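You operate a simulated robot arm through the tools that you are given. There is no shell and no other tool.

Carry out the task below with a simulated robot arm. There is one attempt and no reset: what you move stays moved.

JOB
Swap the empty mist bottle for the full rain water one and mist twice.
Fine: blue valve lever shut before the swap, open after; empty bottle in the small orange tray; change no other setting. Set down upright: clear bottle, what you pick out. Where these are worked on the way, their far stop is far enough and under half their travel is too little: blue valve lever.

Only the result counts: the job must be done as asked and must still hold three seconds after the hand-in. Knocking over, shifting, dropping, spilling or breaking anything else fails it.

ROBOT AND FRAMES
A 7-joint arm with a fingered hand, fixed in place. Base frame: the origin is on the floor under the middle of its stand, x ahead of it, y to its left, z up. Units: m, degrees, N and s.
With the tool pointing down near the work surface it reaches from about 0.22 to 0.76 m from the base axis. Its first joint turns from -166.0 to 166.0 degrees. Payload 4 kg.
The tool frame sits at the grasp point between the pads (the TCP): z along the fingers, y along the line on which they close. The tips reach 0.028 m beyond it. The gripper opens to 0.168 m; its body begins 0.079 m behind the TCP. The gripper is a hand of 4 fingers: y runs from the thumb to the fingers, the wrist lies at [0, 0, -0.249] in the tool frame, and closing takes about 1.5 s.
Orientation is told as [roll, pitch, yaw] about the base's x, y, z axes, in that order, counted from this pose: with the fingers straight down and closing along the base's y, the tool's x points along the base's -x, its y along +y and its z along -z.

CONTROLS
- The arm moves only by the tool move_arm. Its argument "commands" is a list of rows, each an object of numbers (a shift or turn left out is 0, a gripper value left out holds the last): "tx", "ty", "tz": the shift along the tool's x, y, z in units of 200 mm (1.0 is 200 mm); "ax", "ay", "az": the turn, a rotation vector about the tool's x, y, z in units of 180 degrees (1.0 is 180 degrees). In form: [{"tx": .., "ty": .., "tz": .., "ax": .., "ay": .., "az": ..}, ...]. A call has 1 to 20 rows; each row is the pose to reach, as a shift and turn from the pose commanded when the call began, along the tool's axes at that moment. "claw" is the gripper command, from -1 (fully open) to 1 (shut), values between in proportion, set as the call begins (left out, the last holds). A call with a number of a shift or a turn outside -1 to 1 is refused whole. A row lasts 0.2 s, in which the tool goes at most 0.05 m and 8.6 degrees; a call with a longer step from one row to the next is refused whole, and so is a gripper value outside its range. Where a pose cannot be reached the arm comes as near as it can. A force on the tool above 40 N (or 10 N above the force at the start of the call, whichever is more), or a blocked arm, ends the call early, and 0.2 s more pass. The fingers move at their own pace (about 0.153 m/s each) and stop on an object; they squeeze with about 27 N. The grip force told is the motor's: it shows also when the fingers shut on nothing. Time passes only in rows, and 0.2 s behind the last, so rows that repeat a pose let the fingers close. It gives the time, the measured TCP pose, the force on the tool (base axes), the opening and the grip force at its end, in the units of the frame above (readings bear some noise), with the torque about the TCP (base axes, N m) and any sound that the robot's microphone picked up.
- Cameras (640 x 400 px; columns grow to the right, rows downward): "scene" is fixed at [0.0501, -0.5049, 1.5673]; the picture's right is [0.65, -0.76, 0.00], its down [-0.63, -0.53, -0.57] and it looks along [0.43, 0.37, -0.82] (base axes); focal length 341 px, centre (320, 200). "wrist" rides on the gripper at [0.06, -0.06, -0.11] in the tool frame; the picture's right is [0.71, 0.71, 0.00], its down [-0.56, 0.56, -0.61] and it looks along [-0.43, 0.43, 0.79] (tool axes); focal length 265 px, centre (320, 200). There is no depth. A picture from a camera that has moved, and an enlarged one, comes with that camera's place and axes in the base frame and with its lens. The place of the scene camera against the robot may be out by one fixed shift of up to 0.012 m in any direction.
- grab_frame(camera): a new picture of that camera. The clock stands still meanwhile.
- lift_body(by): slides the trunk up (or, below 0, down) by that many m; the arm rides with it, the base frame stays. It gives what a move gives, with no picture.
- curl_fingers(finger1, finger2, finger3, thumb_bend): sets how far each is bent, from 0 (flat) to 1 (curled in); at 0.3 the hand is open as for a grip, at 0.7 the pads meet at the TCP. One left out holds its place. A second passes; each finger stops where it meets its share of the squeeze, and holds until it gets a number again. A gripper value or a shape takes the hand back. It gives what a move gives, with no picture; readings hold the bend of each and the force on the fingers (four entries, about 0 where the hand has none), thumb and palm.
- preshape(shape): the hand has 4 fingers and takes this shape, open, in about a second: jaw (thumb against the fingers, like two jaws); tri (thumb and two fingers); tip (a fingertip pinch); poke (one finger out to press); point (the index stretched); flat (the hand flat); cup (the hand cupped); fist (a fist). The gripper value then closes the fingers along that shape, each until it touches; the sizes above hold for jaw. It gives what a move gives, with no picture.
- inspect(camera, box): a new picture of the part [left, top, right, bottom] of that camera's present view, enlarged. The clock stands still meanwhile.
- finish_job(): hands the job in; it is judged then, once.

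Places have to be worked out from the pictures, the camera data and where the tool is seen. Open the gripper and draw the arm clear of the work before you hand the job in, unless the task says otherwise.

The tools are called as name(argument=value, ...) on one line, values as JSON. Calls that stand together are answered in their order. move_arm: Moves the arm, as the interface text tells. Its arguments: {"type":"object","properties":{"commands":{"type":"array"},"claw":{"type":"number"}},"required":["commands"]} The other tools are called the same way: lift_body (by) moves the trunk up or down; preshape (shape) gives the hand a shape; curl_fingers (finger1, finger2, finger3, thumb_bend) moves the fingers one by one; grab_frame (camera) takes a picture; inspect (camera, box) takes an enlarged picture of a part of a camera's view; finish_job () hands the job in.

At the start:

```text
time: 0.0
eef_pos: [0.3768, -0.1551, 1.0918]
tcp_rot: [0.0, 0.0, 0.1]
wrist_force: [-0.3, 0.0, -0.5]
wrist_torque: [0.0, 0.01, -0.03]
gripper_width: 0.1679
grip_force: 0.1
shape: jaw
bend: [0.3, 0.3, 0.3, 0.3]
finger forces: [0.0, 0.1, 0.0, 0.0, 0.0, 0.0]
trunk travel left (down, up): [-0.525, 0.065]
```

scene: 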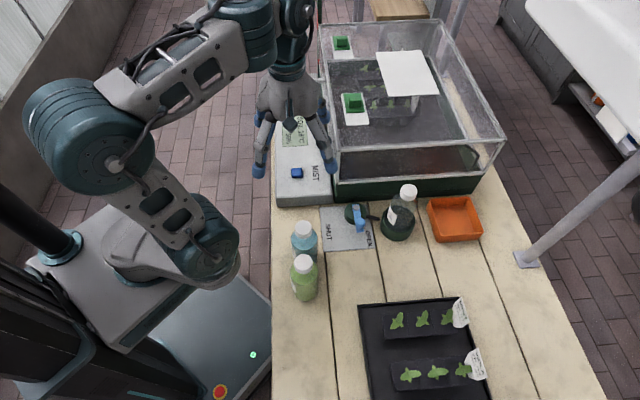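
wrist: 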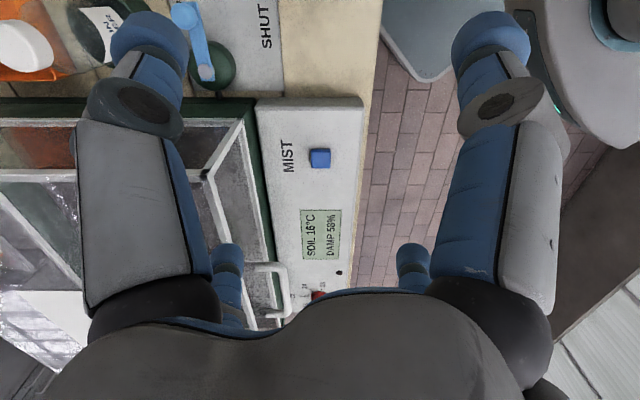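

I start by looking closer at the work area: the bottles, the valve, the tray and the panel.

inspect(camera="scene", box=[270, 170, 500, 314])

inspect(camera="scene", box=[250, 60, 410, 260])

inspect(camera="wrist", box=[0, 0, 400, 250])

```text
2.78 times, centred on (385, 242) of scene
camera zoom: at [0.0501, -0.5049, 1.5673], right [0.65, -0.76, 0.0], down [-0.63, -0.53, -0.57], along [0.43, 0.37, -0.82], focal length 946 px, centre (139, 83)
```

zoom: 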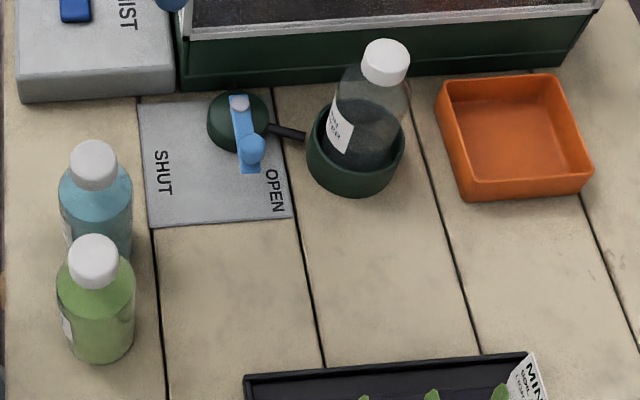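

```text
2.00 times, centred on (330, 160) of scene
camera zoom: at [0.0501, -0.5049, 1.5673], right [0.65, -0.76, 0.0], down [-0.63, -0.53, -0.57], along [0.43, 0.37, -0.82], focal length 681 px, centre (300, 280)
```

zoom: 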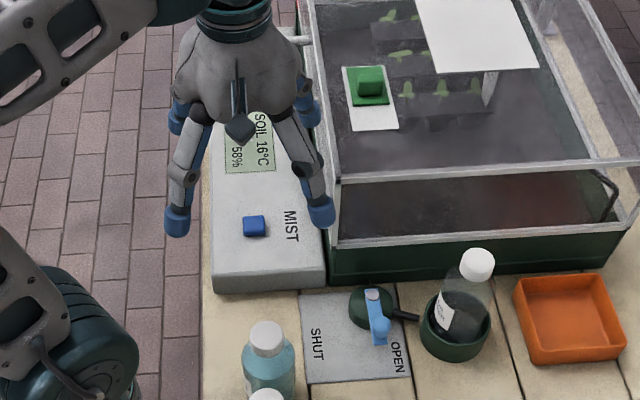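

```text
1.60 times, centred on (200, 125) of wrist
camera zoom: at [0.3168, -0.2159, 1.2015], right [-0.71, 0.71, 0.0], down [0.56, 0.56, 0.61], along [0.43, 0.43, -0.79], focal length 425 px, centre (512, 320)
```

zoom: 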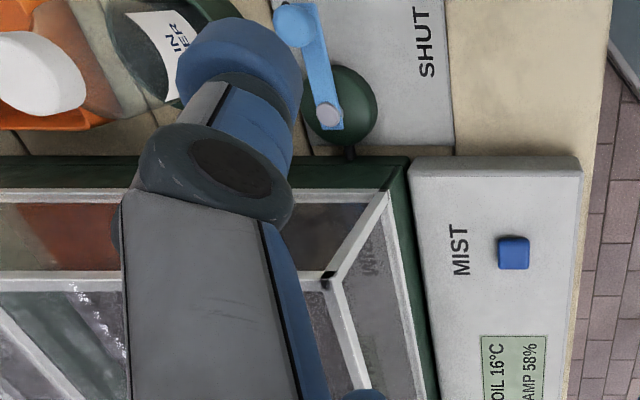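

The bench is turned about 45° to the base, its top is at z≈0.80, and the bottle in the holder is near (0.51,-0.37). The labels of the blue and green bottles face the robot, so I move the wrist camera to the robot side to read them.

move_arm(commands=[{"tx": 0.08, "ty": 0.006, "az": 0.0417}, {"tx": 0.16, "ty": 0.012, "az": 0.0833}, {"tx": 0.25, "ty": 0.02, "az": 0.125}, {"tx": 0.33, "ty": 0.025, "az": 0.1667}, {"tx": 0.41, "ty": 0.03, "az": 0.2083}, {"tx": 0.49, "ty": 0.037, "az": 0.25}, {"tx": 0.57, "ty": 0.043, "az": 0.2917}, {"tx": 0.66, "ty": 0.05, "az": 0.3333}, {"tx": 0.74, "ty": 0.056, "az": 0.375}, {"tx": 0.82, "ty": 0.062, "az": 0.4167}, {"tx": 0.9, "ty": 0.069, "az": 0.4583}, {"tx": 0.98, "ty": 0.075, "az": 0.5}, {"tx": 0.98, "ty": 0.075, "az": 0.5}])

grab_frame(camera="wrist")

grab_frame(camera="scene")

```text
time: 1.7
eef_pos: [0.2663, -0.1456, 1.0961]
tcp_rot: [1.4, -1.2, -53.2]
wrist_force: [6.8, 0.0, 9.5]
wrist_torque: [-0.54, 0.62, 0.45]
gripper_width: 0.1674
grip_force: 0.1
shape: jaw
bend: [0.3, 0.3, 0.3, 0.31]
finger forces: [0.1, 0.0, 0.1, 0.0, 0.1, 0.1]
trunk travel left (down, up): [-0.525, 0.065]
stopped in row 8: the force on the tool passed its limit at 73 N (the readings are from after the stop); the commanded pose is now the measured one
```

```text
taken
camera wrist: at [0.1785, -0.1337, 1.2037], right [0.14, 0.99, 0.0], down [0.76, -0.11, 0.64], along [0.63, -0.09, -0.77], focal length 265 px, centre (320, 200)
```

wrist: 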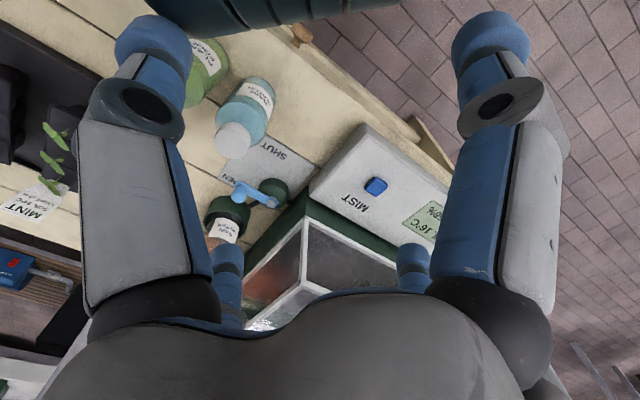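

```text
taken
```

scene: 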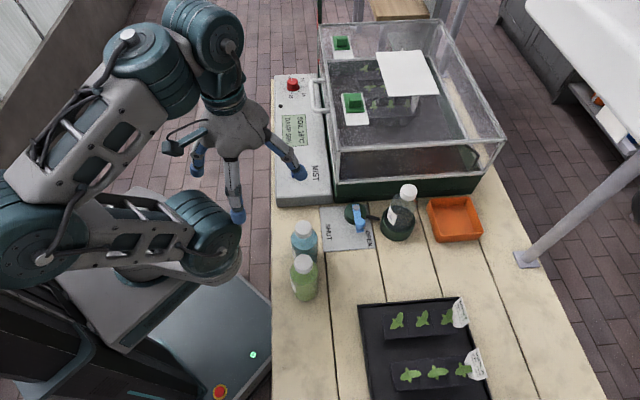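

The hand touched the robot's own arm (visible at the picture's top), nothing on the bench. The labels are now in view, so I enlarge them.

inspect(camera="wrist", box=[180, 20, 300, 95])

inspect(camera="wrist", box=[180, 130, 340, 250])

inspect(camera="scene", box=[260, 60, 340, 110])

```text
5.33 times, centred on (240, 58) of wrist
camera zoom: at [0.1785, -0.1337, 1.2037], right [0.14, 0.99, 0.0], down [0.76, -0.11, 0.64], along [0.63, -0.09, -0.77], focal length 1416 px, centre (747, 960)
```

zoom: 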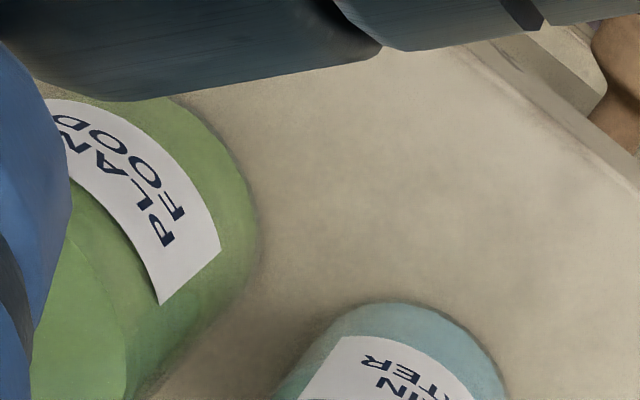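

```text
3.33 times, centred on (260, 190) of wrist
camera zoom: at [0.1785, -0.1337, 1.2037], right [0.14, 0.99, 0.0], down [0.76, -0.11, 0.64], along [0.63, -0.09, -0.77], focal length 885 px, centre (520, 233)
```

zoom: 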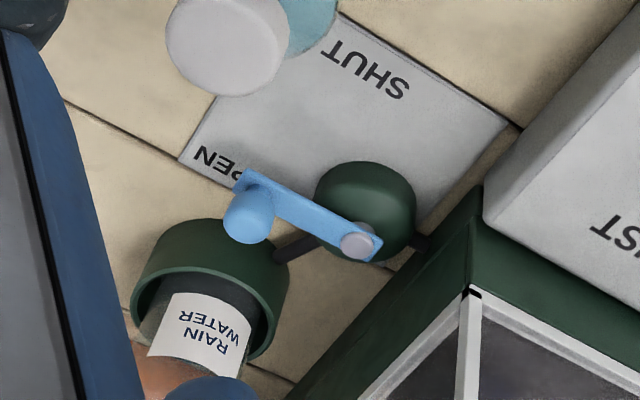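

```text
8.00 times, centred on (300, 85) of scene
camera zoom: at [0.0501, -0.5049, 1.5673], right [0.65, -0.76, 0.0], down [-0.63, -0.53, -0.57], along [0.43, 0.37, -0.82], focal length 2725 px, centre (480, 1120)
```

zoom: 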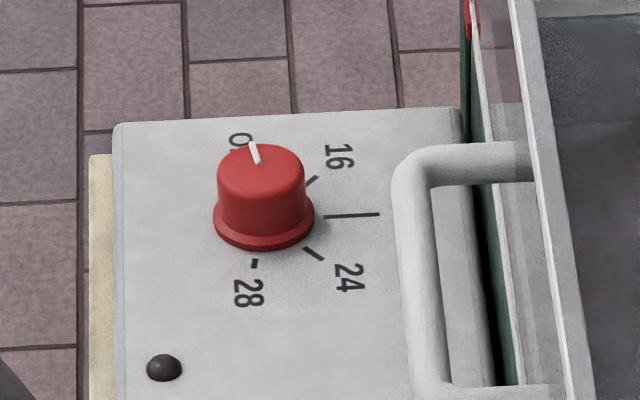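

The blue bottle reads RAIN WATER and the green one PLANT FOOD, so blue goes in. The red dial is a setting I leave alone. I look at how the fingers of the hand are arranged before planning contact.

inspect(camera="scene", box=[150, 90, 320, 230])

inspect(camera="wrist", box=[160, 0, 480, 200])

```text
2.86 times, centred on (235, 160) of scene
camera zoom: at [0.0501, -0.5049, 1.5673], right [0.65, -0.76, 0.0], down [-0.63, -0.53, -0.57], along [0.43, 0.37, -0.82], focal length 973 px, centre (563, 314)
```

zoom: 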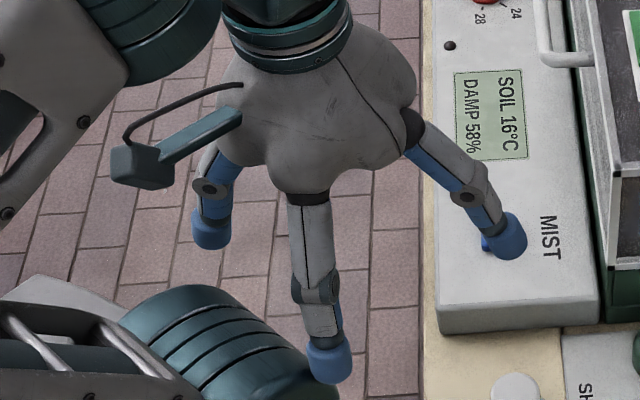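

```text
2.00 times, centred on (320, 100) of wrist
camera zoom: at [0.1785, -0.1337, 1.2037], right [0.14, 0.99, 0.0], down [0.76, -0.11, 0.64], along [0.63, -0.09, -0.77], focal length 531 px, centre (320, 400)
```

zoom: 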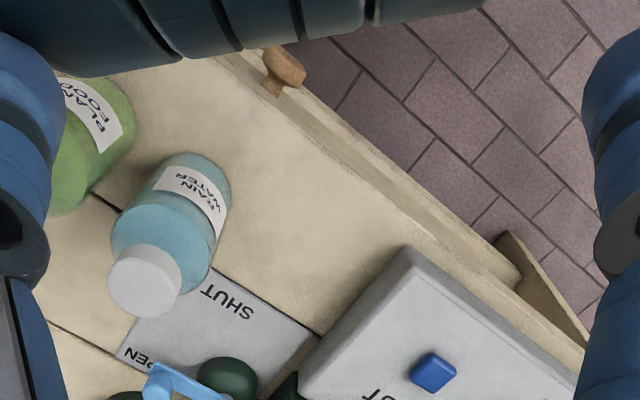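

The fingers stand in a cross (±x and ±y of the tool). I draw back from the self-contact to the starting area and restore the yaw.

move_arm(commands=[{"tx": -0.06, "ty": 0.08, "tz": 0, "az": -0.02}, {"tx": -0.11, "ty": 0.15, "az": -0.05}, {"tx": -0.165, "ty": 0.22, "az": -0.09}, {"tx": -0.22, "ty": 0.293, "az": -0.135}, {"tx": -0.275, "ty": 0.367, "az": -0.18}, {"tx": -0.33, "ty": 0.44, "az": -0.22}, {"tx": -0.33, "ty": 0.44, "az": -0.26}, {"tx": -0.33, "ty": 0.44, "az": -0.2956}, {"tx": -0.33, "ty": 0.44, "az": -0.2956}])

preshape(shape="poke")

grab_frame(camera="wrist")

inspect(camera="scene", box=[200, 60, 400, 260])

```text
time: 3.7
eef_pos: [0.3773, -0.1467, 1.0994]
tcp_rot: [-0.1, -1.6, 0.1]
wrist_force: [-1.0, -0.2, 0.2]
wrist_torque: [0.02, 0.0, 0.02]
gripper_width: 0.168
grip_force: 0.1
shape: jaw
bend: [0.3, 0.3, 0.3, 0.3]
finger forces: [0.0, 0.0, 0.1, 0.0, 0.0, 0.1]
trunk travel left (down, up): [-0.525, 0.065]
```

```text
time: 4.6
eef_pos: [0.3769, -0.1465, 1.0974]
tcp_rot: [-0.1, -1.7, 0.1]
wrist_force: [0.5, -0.1, -0.2]
wrist_torque: [-0.04, -0.02, 0.0]
gripper_width: 0.0
grip_force: 0.2
shape: poke
bend: [1.0, 1.0, 1.0, 0.7]
finger forces: [0.0, 0.1, 0.0, 0.0, 0.1, 0.0]
trunk travel left (down, up): [-0.525, 0.065]
```

```text
taken
camera wrist: at [0.3132, -0.2064, 1.2073], right [-0.71, 0.71, -0.02], down [0.54, 0.56, 0.63], along [0.46, 0.43, -0.78], focal length 265 px, centre (320, 200)
```

wrist: 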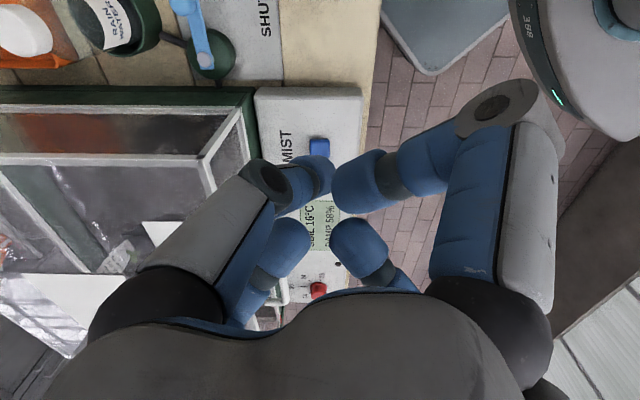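

```text
2.00 times, centred on (300, 160) of scene
camera zoom: at [0.0501, -0.5049, 1.5673], right [0.65, -0.76, 0.0], down [-0.63, -0.53, -0.57], along [0.43, 0.37, -0.82], focal length 681 px, centre (360, 280)
```

zoom: 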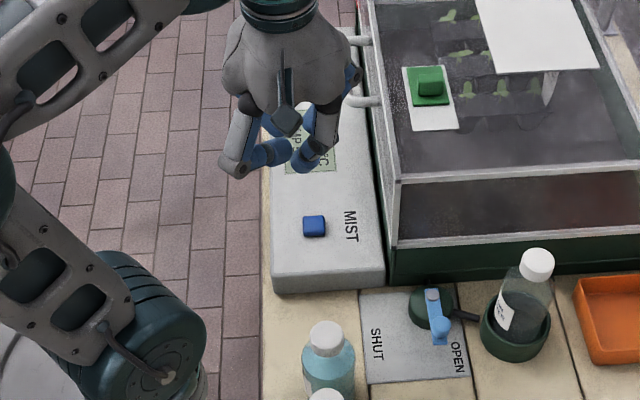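

In poke shape the thumb pad sits at the TCP with the others curled in. I compare with the point shape before choosing which to use for the lever and the button.

preshape(shape="point")

grab_frame(camera="wrist")

inspect(camera="scene", box=[200, 60, 400, 260])

```text
time: 5.5
eef_pos: [0.3761, -0.1468, 1.0978]
tcp_rot: [-0.1, -1.7, 0.0]
wrist_force: [-0.4, 0.0, 0.1]
wrist_torque: [-0.03, 0.0, -0.03]
gripper_width: 0.0001
grip_force: 0.1
shape: point
bend: [0.7, 0.92, 0.91, 0.7]
finger forces: [0.0, 0.1, 0.0, 0.0, 0.0, 0.0]
trunk travel left (down, up): [-0.525, 0.065]
```

```text
taken
camera wrist: at [0.3132, -0.2064, 1.2073], right [-0.71, 0.71, -0.02], down [0.54, 0.56, 0.63], along [0.46, 0.43, -0.78], focal length 265 px, centre (320, 200)
```

wrist: 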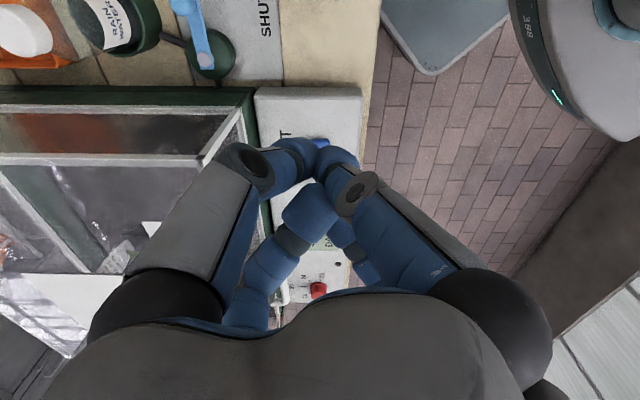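

```text
2.00 times, centred on (300, 160) of scene
camera zoom: at [0.0501, -0.5049, 1.5673], right [0.65, -0.76, 0.0], down [-0.63, -0.53, -0.57], along [0.43, 0.37, -0.82], focal length 681 px, centre (360, 280)
```

zoom: 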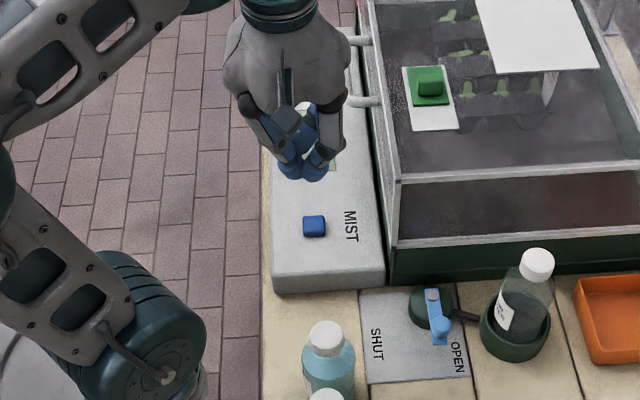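

The cluster of closed fingers is wide; a single straight digit would be cleaner. I try curling the three fingers in and leaving the thumb hanging straight as a poker.

curl_fingers(finger1=1.0, finger2=1.0, finger3=1.0, thumb_bend=0.35)

grab_frame(camera="wrist")

inspect(camera="scene", box=[220, 60, 380, 160])

```text
time: 6.5
eef_pos: [0.3752, -0.1467, 1.099]
tcp_rot: [0.0, -1.7, 0.2]
wrist_force: [1.1, -0.6, -0.3]
wrist_torque: [-0.02, 0.02, -0.01]
gripper_width: 0.0722
grip_force: 0.0
shape: fingers
bend: [0.8, 0.95, 1.0, 0.35]
finger forces: [0.0, 0.0, 0.1, 0.1, 0.0, 0.0]
trunk travel left (down, up): [-0.525, 0.065]
```

```text
taken
camera wrist: at [0.3132, -0.2064, 1.2073], right [-0.71, 0.71, -0.02], down [0.54, 0.56, 0.63], along [0.46, 0.43, -0.78], focal length 265 px, centre (320, 200)
```

wrist: 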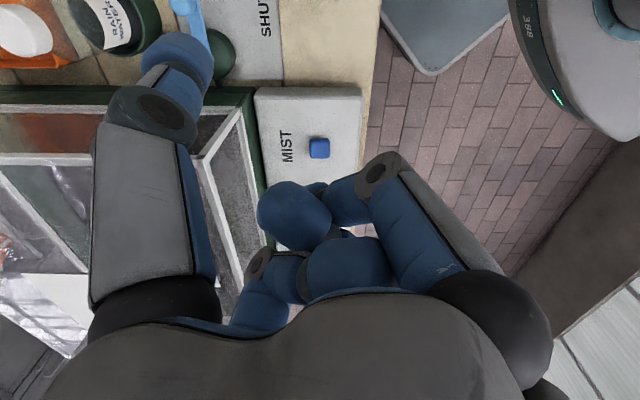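

```text
4.00 times, centred on (300, 110) of scene
camera zoom: at [0.0501, -0.5049, 1.5673], right [0.65, -0.76, 0.0], down [-0.63, -0.53, -0.57], along [0.43, 0.37, -0.82], focal length 1362 px, centre (400, 560)
```

zoom: 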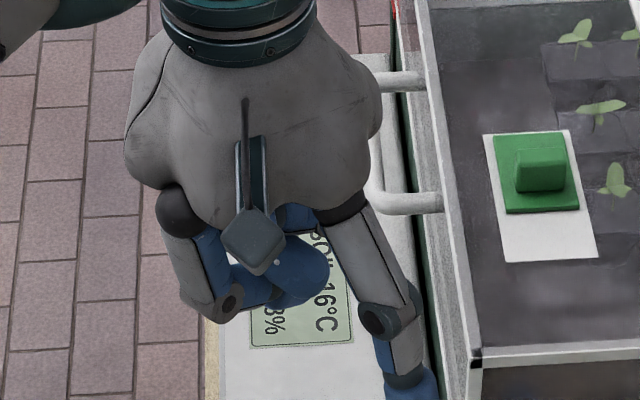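

The thumb hangs clear as a straight poker. For the space between the bottles and the greenhouse, I would rather use the finger opposite the thumb; I test which number it is.

curl_fingers(finger1=0.9, finger2=0.32, finger3=0.9, thumb_bend=0.9)

grab_frame(camera="wrist")

inspect(camera="scene", box=[220, 60, 380, 160])

```text
time: 7.5
eef_pos: [0.3772, -0.1453, 1.0979]
tcp_rot: [-0.1, -1.7, 0.1]
wrist_force: [0.4, 0.5, -0.2]
wrist_torque: [0.03, -0.02, 0.01]
gripper_width: 0.0007
grip_force: 0.1
shape: fingers
bend: [0.79, 0.9, 0.98, 0.66]
finger forces: [0.0, 0.0, 0.0, 0.0, 0.0, 0.0]
trunk travel left (down, up): [-0.525, 0.065]
```

```text
taken
camera wrist: at [0.3132, -0.2064, 1.2073], right [-0.71, 0.71, -0.02], down [0.54, 0.56, 0.63], along [0.46, 0.43, -0.78], focal length 265 px, centre (320, 200)
```

wrist: 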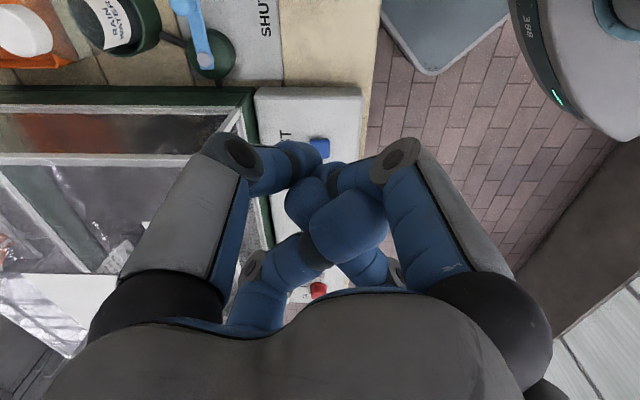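

```text
4.00 times, centred on (300, 110) of scene
camera zoom: at [0.0501, -0.5049, 1.5673], right [0.65, -0.76, 0.0], down [-0.63, -0.53, -0.57], along [0.43, 0.37, -0.82], focal length 1362 px, centre (400, 560)
```

zoom: 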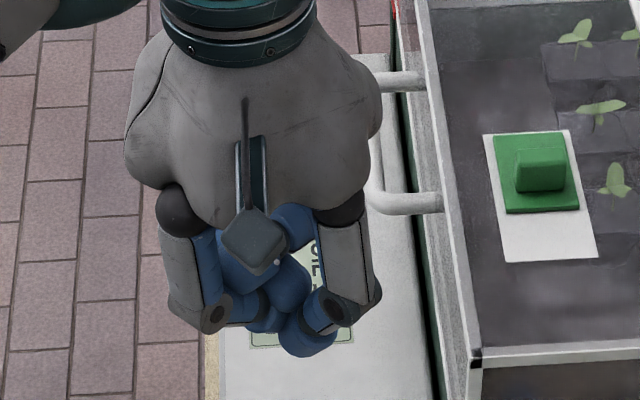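

The fingers got in each other's way. I reset to jaw, then curl all but finger2.

preshape(shape="jaw")

curl_fingers(finger1=0.8, finger2=0.32, finger3=0.8, thumb_bend=0.8)

grab_frame(camera="wrist")

inspect(camera="scene", box=[220, 60, 380, 160])

```text
time: 8.4
eef_pos: [0.3756, -0.146, 1.099]
tcp_rot: [-0.1, -1.7, 0.1]
wrist_force: [-0.2, 0.1, -1.5]
wrist_torque: [0.0, 0.0, 0.01]
gripper_width: 0.1678
grip_force: 0.0
shape: jaw
bend: [0.3, 0.3, 0.3, 0.3]
finger forces: [0.0, 0.1, 0.0, 0.0, 0.0, 0.0]
trunk travel left (down, up): [-0.525, 0.065]
```

```text
time: 9.4
eef_pos: [0.3753, -0.146, 1.0994]
tcp_rot: [-0.2, -1.7, 0.1]
wrist_force: [-0.4, 0.0, -0.6]
wrist_torque: [-0.02, -0.03, -0.01]
gripper_width: 0.0001
grip_force: 0.0
shape: fingers
bend: [0.72, 0.32, 0.72, 0.72]
finger forces: [0.1, 0.0, 0.0, 0.0, 0.1, 0.0]
trunk travel left (down, up): [-0.525, 0.065]
```

```text
taken
camera wrist: at [0.3132, -0.2064, 1.2073], right [-0.71, 0.71, -0.02], down [0.54, 0.56, 0.63], along [0.46, 0.43, -0.78], focal length 265 px, centre (320, 200)
```

wrist: 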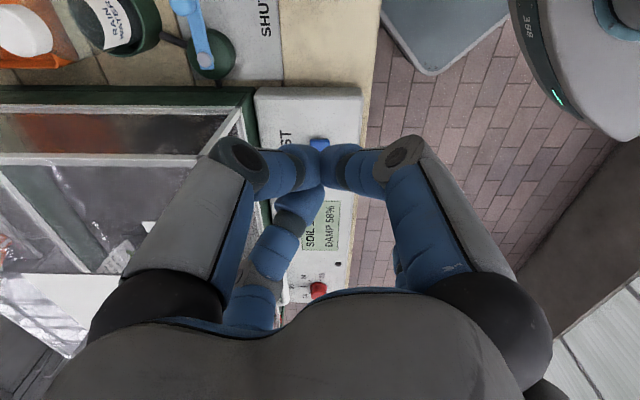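

```text
4.00 times, centred on (300, 110) of scene
camera zoom: at [0.0501, -0.5049, 1.5673], right [0.65, -0.76, 0.0], down [-0.63, -0.53, -0.57], along [0.43, 0.37, -0.82], focal length 1362 px, centre (400, 560)
```

zoom: 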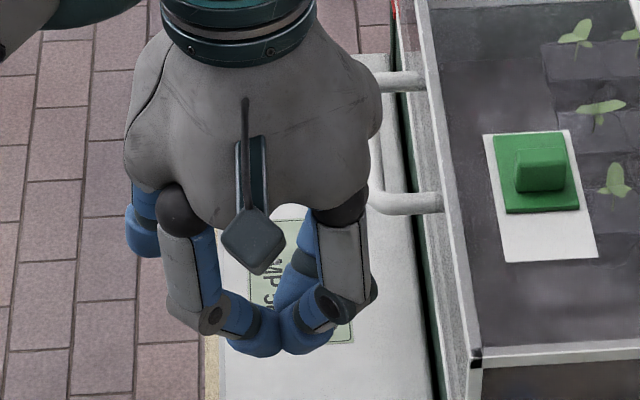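

Finger2 is the +y one, but the wrist camera cannot see it. The thumb is visible and a workable pusher with the hand kept to the left, so I go back to the thumb-out configuration the same way as before.

preshape(shape="poke")

preshape(shape="point")

curl_fingers(finger1=1.0, finger2=1.0, finger3=1.0, thumb_bend=0.33)

grab_frame(camera="wrist")

```text
time: 10.3
eef_pos: [0.3767, -0.1479, 1.099]
tcp_rot: [-0.1, -1.7, 0.1]
wrist_force: [-1.0, 0.7, -0.7]
wrist_torque: [-0.01, -0.02, 0.0]
gripper_width: 0.0003
grip_force: 0.1
shape: poke
bend: [1.0, 1.0, 1.0, 0.7]
finger forces: [0.0, 0.0, 0.0, 0.0, 0.0, 0.0]
trunk travel left (down, up): [-0.525, 0.065]
```

```text
time: 11.2
eef_pos: [0.376, -0.1458, 1.0979]
tcp_rot: [0.0, -1.7, 0.1]
wrist_force: [0.7, -0.4, -0.3]
wrist_torque: [-0.02, -0.01, 0.0]
gripper_width: 0.0
grip_force: 0.2
shape: point
bend: [0.7, 0.92, 0.91, 0.7]
finger forces: [0.0, 0.1, 0.0, 0.0, 0.0, 0.1]
trunk travel left (down, up): [-0.525, 0.065]
```

```text
time: 12.2
eef_pos: [0.3755, -0.1457, 1.0978]
tcp_rot: [-0.1, -1.8, 0.1]
wrist_force: [-0.2, 0.7, 0.4]
wrist_torque: [0.01, 0.01, 0.01]
gripper_width: 0.076
grip_force: 0.2
shape: fingers
bend: [0.8, 0.95, 1.0, 0.33]
finger forces: [0.0, 0.0, 0.1, 0.1, 0.0, 0.0]
trunk travel left (down, up): [-0.525, 0.065]
```

```text
taken
camera wrist: at [0.3132, -0.2064, 1.2073], right [-0.71, 0.71, -0.02], down [0.54, 0.56, 0.63], along [0.46, 0.43, -0.78], focal length 265 px, centre (320, 200)
```

wrist: 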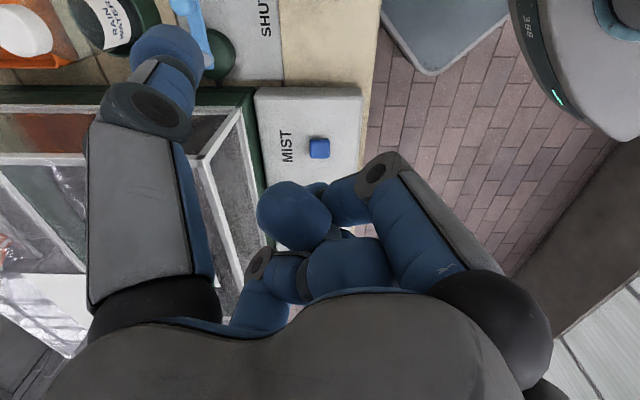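

The thumb tip sits at about tool (0,-0.09,+0.013), radius 15 mm. I move over to the right-hand side of the lever knob at safe height, turning the hand by 40°, to look again.

move_arm(commands=[{"tx": -0.015, "ty": -0.113, "ay": 0.002, "az": -0.0444}, {"tx": -0.03, "ty": -0.226, "ay": 0.004, "az": -0.0889}, {"tx": -0.045, "ty": -0.339, "ay": 0.006, "az": -0.1333}, {"tx": -0.06, "ty": -0.452, "ay": 0.008, "az": -0.1778}, {"tx": -0.075, "ty": -0.565, "ay": 0.0094, "az": -0.2222}, {"tx": -0.075, "ty": -0.565, "ay": 0.0094, "az": -0.2222}, {"tx": -0.075, "ty": -0.565, "ay": 0.0094, "az": -0.2222}])

grab_frame(camera="wrist")

grab_frame(camera="scene")

```text
time: 13.8
eef_pos: [0.3892, -0.2598, 1.0988]
tcp_rot: [-0.5, 0.3, 40.1]
wrist_force: [0.5, 0.4, 0.3]
wrist_torque: [0.0, -0.01, -0.03]
gripper_width: 0.0759
grip_force: 0.1
shape: fingers
bend: [0.8, 0.95, 1.0, 0.33]
finger forces: [0.0, 0.1, 0.1, 0.0, 0.0, 0.0]
trunk travel left (down, up): [-0.525, 0.065]
```

```text
taken
camera wrist: at [0.3827, -0.3434, 1.2103], right [-1.0, 0.09, 0.0], down [0.07, 0.79, 0.61], along [0.05, 0.6, -0.8], focal length 265 px, centre (320, 200)
```

wrist: 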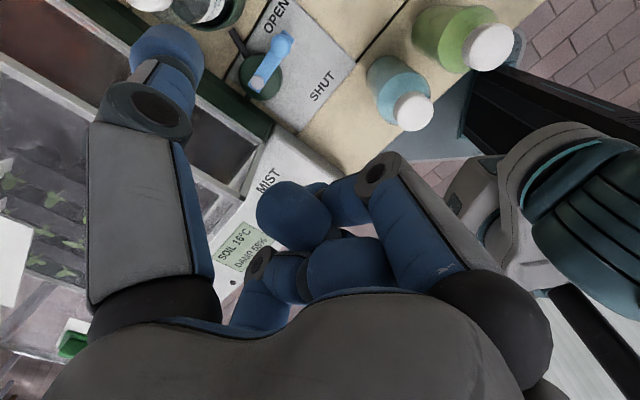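

```text
taken
```

scene: 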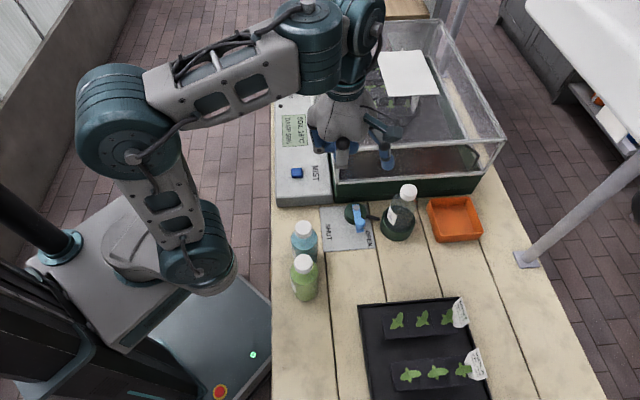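

This view shows lever, bottles and holder well. I enlarge the lever to measure knob and pivot.

inspect(camera="wrist", box=[120, 0, 360, 150])

inspect(camera="wrist", box=[340, 0, 532, 140])

```text
2.67 times, centred on (240, 75) of wrist
camera zoom: at [0.3827, -0.3434, 1.2103], right [-1.0, 0.09, 0.0], down [0.07, 0.79, 0.61], along [0.05, 0.6, -0.8], focal length 708 px, centre (533, 533)
```

zoom: 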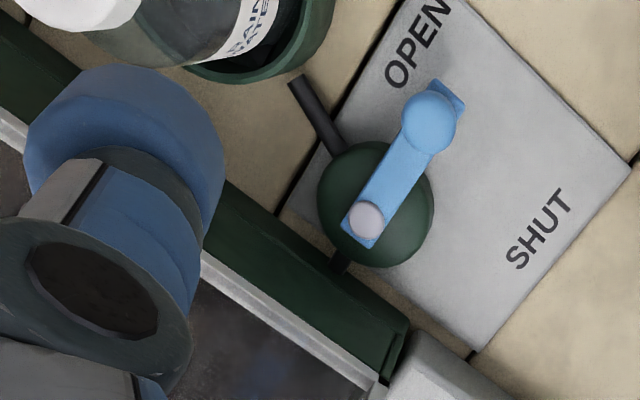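

```text
2.86 times, centred on (436, 70) of wrist
camera zoom: at [0.3827, -0.3434, 1.2103], right [-1.0, 0.09, 0.0], down [0.07, 0.79, 0.61], along [0.05, 0.6, -0.8], focal length 758 px, centre (-11, 571)
```

zoom: 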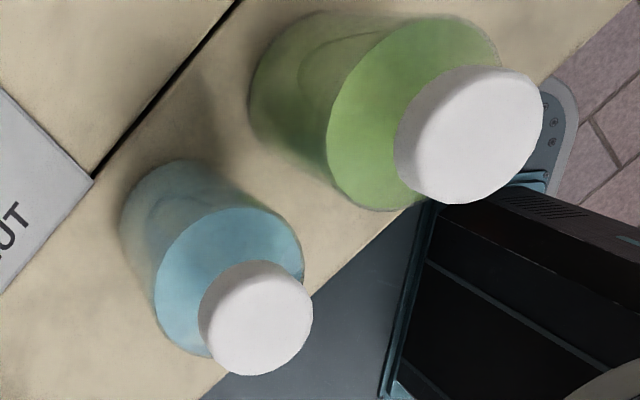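

Knob centre ≈(0.431,-0.302,0.857), pivot ≈(0.472,-0.261), lever pointing at 225°; shut should be about 135°. I turn the hand to yaw 20° (clear of blue bottle, holder and greenhouse) and descend part way with the thumb on the −y side of the knob.

move_arm(commands=[{"tx": -0.02, "ty": -0.011, "az": 0.0372}, {"tx": -0.04, "ty": -0.022, "az": 0.0744}, {"tx": -0.0575, "ty": -0.033, "az": 0.1117}, {"tx": -0.0575, "ty": -0.033, "tz": 0.15, "az": 0.1117}, {"tx": -0.0575, "ty": -0.033, "tz": 0.3, "az": 0.1117}, {"tx": -0.0575, "ty": -0.033, "tz": 0.45, "az": 0.1117}, {"tx": -0.0575, "ty": -0.033, "tz": 0.6, "az": 0.1117}, {"tx": -0.0575, "ty": -0.033, "tz": 0.75, "az": 0.1117}, {"tx": -0.0575, "ty": -0.033, "tz": 0.75, "az": 0.1117}])

grab_frame(camera="wrist")

grab_frame(camera="scene")

```text
time: 15.8
eef_pos: [0.405, -0.2593, 0.9494]
tcp_rot: [-0.7, 0.1, 20.0]
wrist_force: [-0.2, -0.3, -0.4]
wrist_torque: [-0.03, 0.01, -0.03]
gripper_width: 0.0762
grip_force: 0.0
shape: fingers
bend: [0.8, 0.95, 1.0, 0.33]
finger forces: [0.0, 0.0, 0.1, 0.0, 0.1, 0.1]
trunk travel left (down, up): [-0.525, 0.065]
```

```text
taken
camera wrist: at [0.3687, -0.3347, 1.061], right [-0.91, 0.42, -0.01], down [0.33, 0.72, 0.61], along [0.26, 0.55, -0.79], focal length 265 px, centre (320, 200)
```

wrist: 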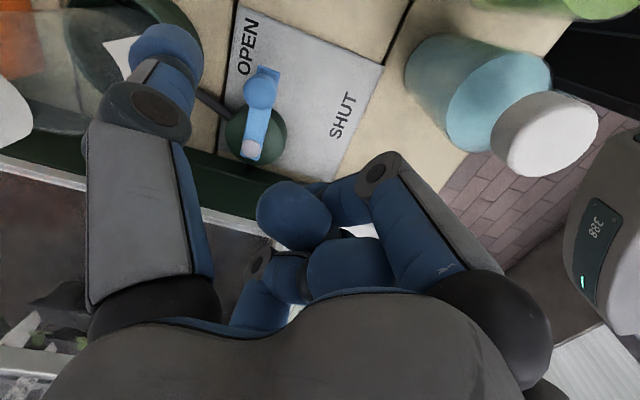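

```text
taken
```

scene: 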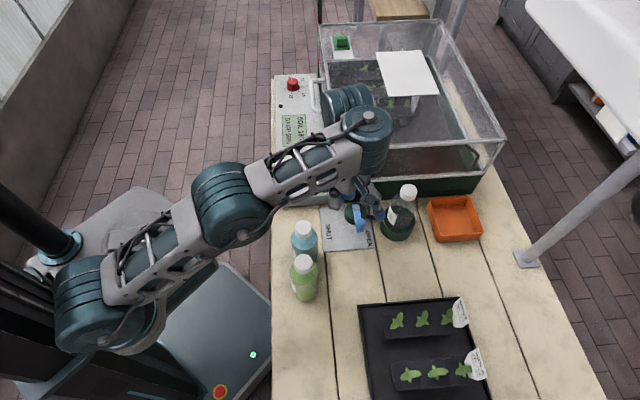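

Knob is where expected (0.431,-0.304); thumb tip at about (0.436,-0.344), clear of cup and knob. I lower to knob height.

move_arm(commands=[{"tz": 0.1}, {"tz": 0.2}, {"tz": 0.3}, {"tz": 0.37}, {"tz": 0.37}])

grab_frame(camera="wrist")

inspect(camera="scene", box=[280, 140, 440, 260])

```text
time: 17.0
eef_pos: [0.4148, -0.2491, 0.8705]
tcp_rot: [-0.6, 0.4, 21.5]
wrist_force: [-0.4, 0.3, -0.5]
wrist_torque: [0.03, 0.0, 0.01]
gripper_width: 0.0763
grip_force: 0.0
shape: fingers
bend: [0.8, 0.95, 1.0, 0.33]
finger forces: [0.1, 0.1, 0.0, 0.0, 0.0, 0.0]
trunk travel left (down, up): [-0.525, 0.065]
```

```text
taken
camera wrist: at [0.3813, -0.3273, 0.983], right [-0.92, 0.4, 0.0], down [0.32, 0.73, 0.61], along [0.24, 0.55, -0.8], focal length 265 px, centre (320, 200)
```

wrist: 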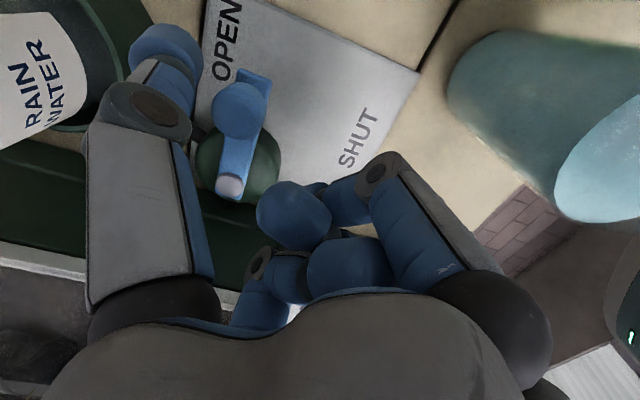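

```text
3.33 times, centred on (360, 200) of scene
camera zoom: at [0.0501, -0.5049, 1.5673], right [0.65, -0.76, 0.0], down [-0.63, -0.53, -0.57], along [0.43, 0.37, -0.82], focal length 1135 px, centre (187, 200)
```

zoom: 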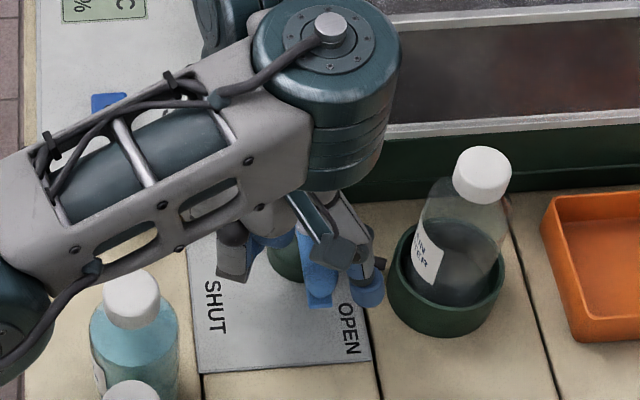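

The TCP settled about 1 cm off toward the greenhouse (arm limit), but forces are zero and the thumb is next to the knob on the correct side. I start pushing the knob toward SHUT along its arc in small steps.

move_arm(commands=[{"tx": 0.004, "ty": 0.044, "az": -0.007}, {"tx": 0.008, "ty": 0.088, "az": -0.014}, {"tx": 0.012, "ty": 0.132, "az": -0.021}, {"tx": 0.016, "ty": 0.176, "az": -0.028}, {"tx": 0.016, "ty": 0.176, "az": -0.028}])

grab_frame(camera="wrist")

inspect(camera="scene", box=[280, 140, 440, 260])

```text
time: 17.6
eef_pos: [0.4187, -0.2285, 0.8741]
tcp_rot: [-1.1, 1.3, 25.5]
wrist_force: [-18.4, -30.1, -0.9]
wrist_torque: [2.47, -1.43, -0.97]
gripper_width: 0.0761
grip_force: 17.2
shape: fingers
bend: [0.8, 0.95, 1.0, 0.33]
finger forces: [0.1, 0.0, 34.6, 0.0, 0.0, 0.1]
trunk travel left (down, up): [-0.525, 0.065]
stopped in row 3: the force on the tool passed its limit at 49 N (the readings are from after the stop); the commanded pose is now the measured one
```

```text
taken
camera wrist: at [0.3914, -0.3058, 0.9869], right [-0.94, 0.33, 0.0], down [0.27, 0.76, 0.59], along [0.19, 0.56, -0.81], focal length 265 px, centre (320, 200)
```

wrist: 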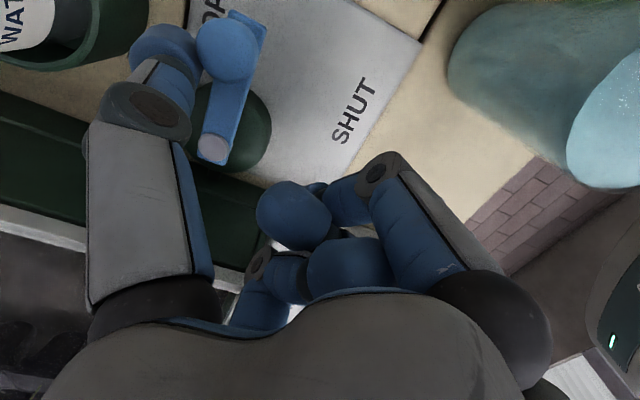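

```text
3.33 times, centred on (360, 200) of scene
camera zoom: at [0.0501, -0.5049, 1.5673], right [0.65, -0.76, 0.0], down [-0.63, -0.53, -0.57], along [0.43, 0.37, -0.82], focal length 1135 px, centre (187, 200)
```

zoom: 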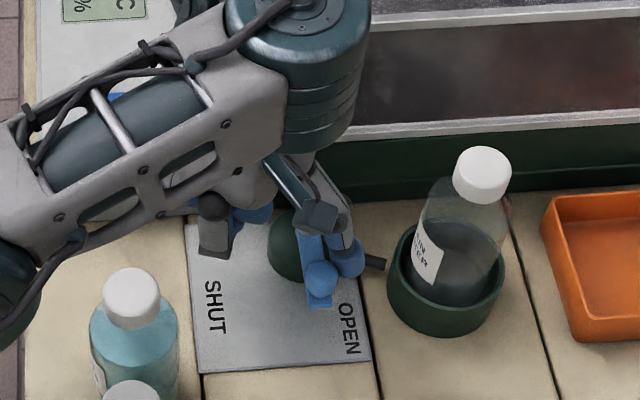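

Finger3 ran against the greenhouse front (35 N, in −v) because the arm cannot follow toward the base at this trunk height. I back off by a small −y step and check that the force drops.

move_arm(commands=[{"tx": 0.011, "ty": -0.022}, {"tx": 0.0215, "ty": -0.045}, {"tx": 0.0215, "ty": -0.045}])

```text
time: 18.4
eef_pos: [0.4199, -0.2341, 0.8742]
tcp_rot: [-0.9, 0.8, 26.0]
wrist_force: [-0.1, 1.3, 0.0]
wrist_torque: [-0.03, 0.01, 0.0]
gripper_width: 0.0761
grip_force: 0.0
shape: fingers
bend: [0.8, 0.95, 1.0, 0.33]
finger forces: [0.0, 0.1, 0.0, 0.0, 0.0, 0.0]
trunk travel left (down, up): [-0.525, 0.065]
```

Contact is released. I raise straight up out of the area, then lower the trunk so the arm has proper reach here.

move_arm(commands=[{"tz": -0.1}, {"tz": -0.25, "ty": -0.02}, {"tz": -0.4, "ty": -0.04}, {"tz": -0.6, "ty": -0.06}, {"tz": -0.8, "ty": -0.08}, {"tz": -1.0, "ty": -0.1}, {"tz": -1.0, "ty": -0.1}])

grab_frame(camera="scene")

```text
time: 20.0
eef_pos: [0.4234, -0.2494, 1.0774]
tcp_rot: [-1.0, 0.7, 25.9]
wrist_force: [0.5, -0.5, -0.2]
wrist_torque: [0.01, -0.02, 0.01]
gripper_width: 0.0761
grip_force: 0.0
shape: fingers
bend: [0.8, 0.95, 1.0, 0.33]
finger forces: [0.0, 0.0, 0.0, 0.1, 0.1, 0.0]
trunk travel left (down, up): [-0.525, 0.065]
```

```text
taken
```

scene: 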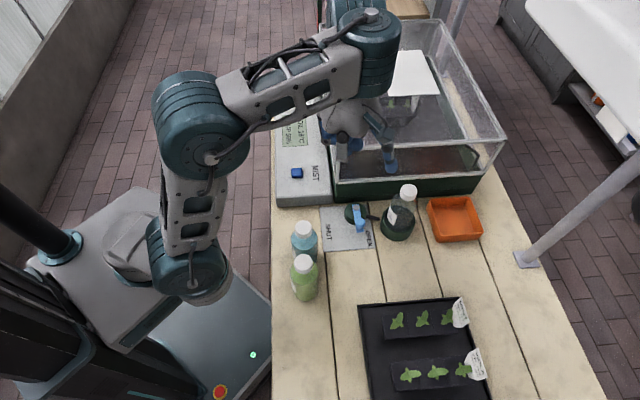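

The greenhouse looks unmoved. I raise the arm and lower the trunk by the same amount so low work falls in comfortable reach.

move_arm(commands=[{"tz": -0.2}, {"tz": -0.4}, {"tz": -0.6}, {"tz": -0.8}, {"tz": -1.0}, {"tz": -1.0}])

lift_body(by=-0.2)

grab_frame(camera="scene")

grab_frame(camera="wrist")

```text
time: 21.4
eef_pos: [0.4133, -0.2497, 1.2134]
tcp_rot: [-1.1, 0.6, 25.9]
wrist_force: [0.3, -1.4, -0.3]
wrist_torque: [0.11, -0.04, 0.01]
gripper_width: 0.0758
grip_force: 0.0
shape: fingers
bend: [0.8, 0.95, 1.0, 0.33]
finger forces: [0.0, 0.1, 0.0, 0.0, 0.0, 0.1]
out of reach, approached as far as the arm can: row 1, 4, 5, 6
trunk travel left (down, up): [-0.525, 0.065]
```

```text
time: 23.6
eef_pos: [0.415, -0.2493, 1.013]
tcp_rot: [-1.1, 0.5, 25.9]
wrist_force: [1.0, -0.1, 0.4]
wrist_torque: [-0.04, 0.02, 0.02]
gripper_width: 0.076
grip_force: 0.0
shape: fingers
bend: [0.8, 0.95, 1.0, 0.33]
finger forces: [0.0, 0.0, 0.0, 0.0, 0.1, 0.0]
trunk travel left (down, up): [-0.325, 0.265]
```

```text
taken
```

scene: 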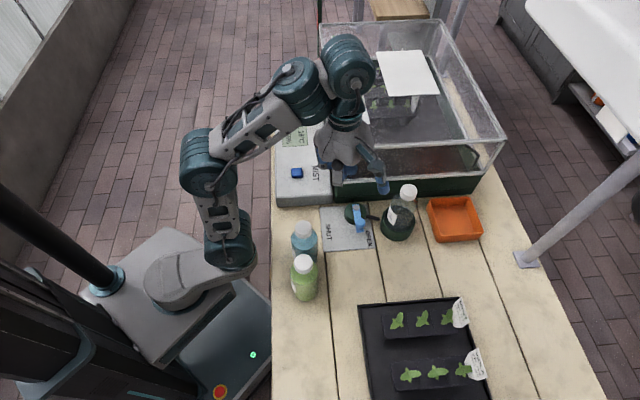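

```text
taken
camera wrist: at [0.3884, -0.3267, 1.1255], right [-0.95, 0.33, -0.01], down [0.26, 0.76, 0.6], along [0.2, 0.56, -0.8], focal length 265 px, centre (320, 200)
```

wrist: 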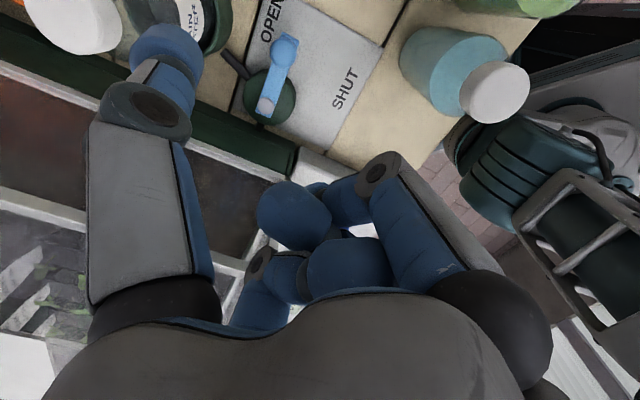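

The trunk is lowered and the arm is in a better posture. I line up over the −y side of the knob with yaw 20° and see how well the arm tracks.

move_arm(commands=[{"tx": 0.04, "ty": -0.004, "ax": -0.002, "ay": -0.0026, "az": 0.0164}, {"tx": 0.075, "ty": -0.008, "ax": -0.0043, "ay": -0.0052, "az": 0.0328}, {"tx": 0.075, "ty": -0.008, "ax": -0.0043, "ay": -0.0052, "az": 0.0328}])

```text
time: 24.4
eef_pos: [0.4035, -0.2571, 1.0128]
tcp_rot: [-0.4, -0.5, 20.0]
wrist_force: [-0.4, -0.7, -0.6]
wrist_torque: [0.02, 0.01, 0.02]
gripper_width: 0.0759
grip_force: 0.0
shape: fingers
bend: [0.8, 0.95, 1.0, 0.33]
finger forces: [0.0, 0.0, 0.1, 0.0, 0.1, 0.1]
trunk travel left (down, up): [-0.325, 0.265]
```

Tracking is accurate now. I descend to knob height.

move_arm(commands=[{"tz": 0.15}, {"tz": 0.3}, {"tz": 0.45}, {"tz": 0.58}, {"tz": 0.69}, {"tz": 0.69}])

grab_frame(camera="wrist")

inspect(camera="scene", box=[280, 140, 440, 260])

```text
time: 25.8
eef_pos: [0.4049, -0.2573, 0.8751]
tcp_rot: [-0.4, -0.5, 20.0]
wrist_force: [0.6, 1.0, -0.2]
wrist_torque: [0.0, 0.01, -0.02]
gripper_width: 0.0763
grip_force: 0.1
shape: fingers
bend: [0.8, 0.95, 1.0, 0.33]
finger forces: [0.0, 0.1, 0.0, 0.0, 0.0, 0.1]
trunk travel left (down, up): [-0.325, 0.265]
```

```text
taken
camera wrist: at [0.3681, -0.3341, 0.9861], right [-0.91, 0.42, -0.01], down [0.33, 0.72, 0.61], along [0.27, 0.55, -0.79], focal length 265 px, centre (320, 200)
```

wrist: 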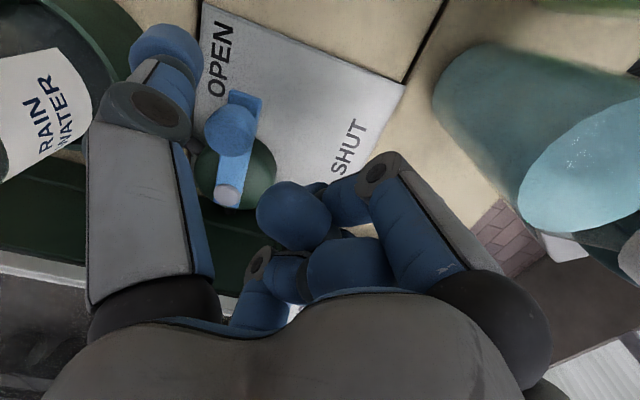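

```text
3.33 times, centred on (360, 200) of scene
camera zoom: at [0.0501, -0.5049, 1.5673], right [0.65, -0.76, 0.0], down [-0.63, -0.53, -0.57], along [0.43, 0.37, -0.82], focal length 1135 px, centre (187, 200)
```

zoom: 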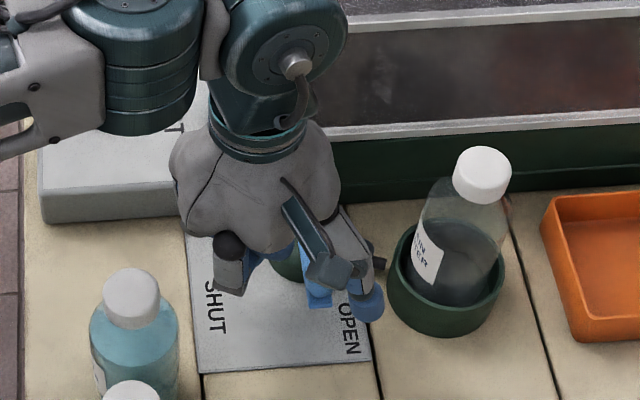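

Thumb tip is just behind the knob at (0.436,-0.342), level with it. I push along the arc for roughly the first two thirds.

move_arm(commands=[{"tx": -0.011, "ty": 0.06}, {"tx": -0.019, "ty": 0.11}, {"tx": -0.019, "ty": 0.15}, {"tx": -0.019, "ty": 0.183}, {"tx": -0.01, "ty": 0.215}, {"tx": -0.003, "ty": 0.238}, {"tx": 0.01, "ty": 0.29}, {"tx": 0.007, "ty": 0.346}, {"tx": 0, "ty": 0.401}, {"tx": 0, "ty": 0.401}])

grab_frame(camera="wrist")

inspect(camera="scene", box=[280, 140, 440, 260])

```text
time: 28.0
eef_pos: [0.3768, -0.1821, 0.8756]
tcp_rot: [-0.4, -0.4, 20.1]
wrist_force: [-0.4, -1.4, 0.3]
wrist_torque: [-0.03, 0.0, -0.02]
gripper_width: 0.0769
grip_force: 0.5
shape: fingers
bend: [0.8, 0.95, 1.0, 0.32]
finger forces: [0.0, 0.0, 0.1, 0.0, 0.6, 0.1]
trunk travel left (down, up): [-0.325, 0.265]
```

```text
taken
camera wrist: at [0.3403, -0.2585, 0.9858], right [-0.91, 0.42, -0.01], down [0.33, 0.72, 0.61], along [0.27, 0.55, -0.79], focal length 265 px, centre (320, 200)
```

wrist: 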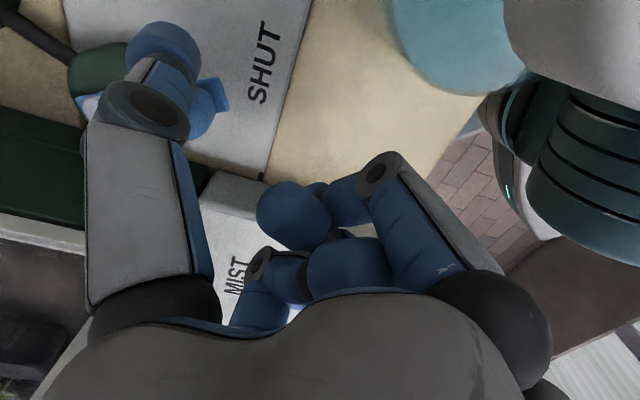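

```text
3.33 times, centred on (360, 200) of scene
camera zoom: at [0.0501, -0.5049, 1.5673], right [0.65, -0.76, 0.0], down [-0.63, -0.53, -0.57], along [0.43, 0.37, -0.82], focal length 1135 px, centre (187, 200)
```

zoom: 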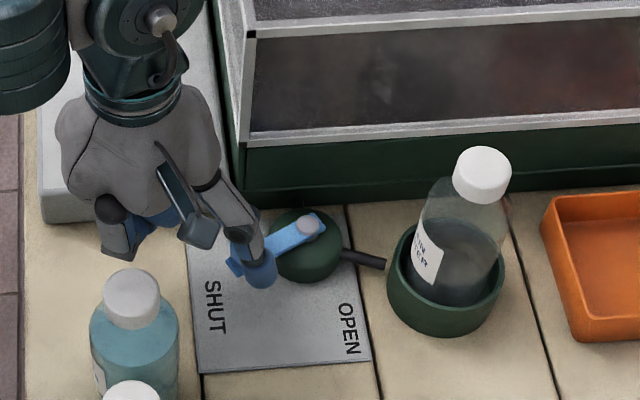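

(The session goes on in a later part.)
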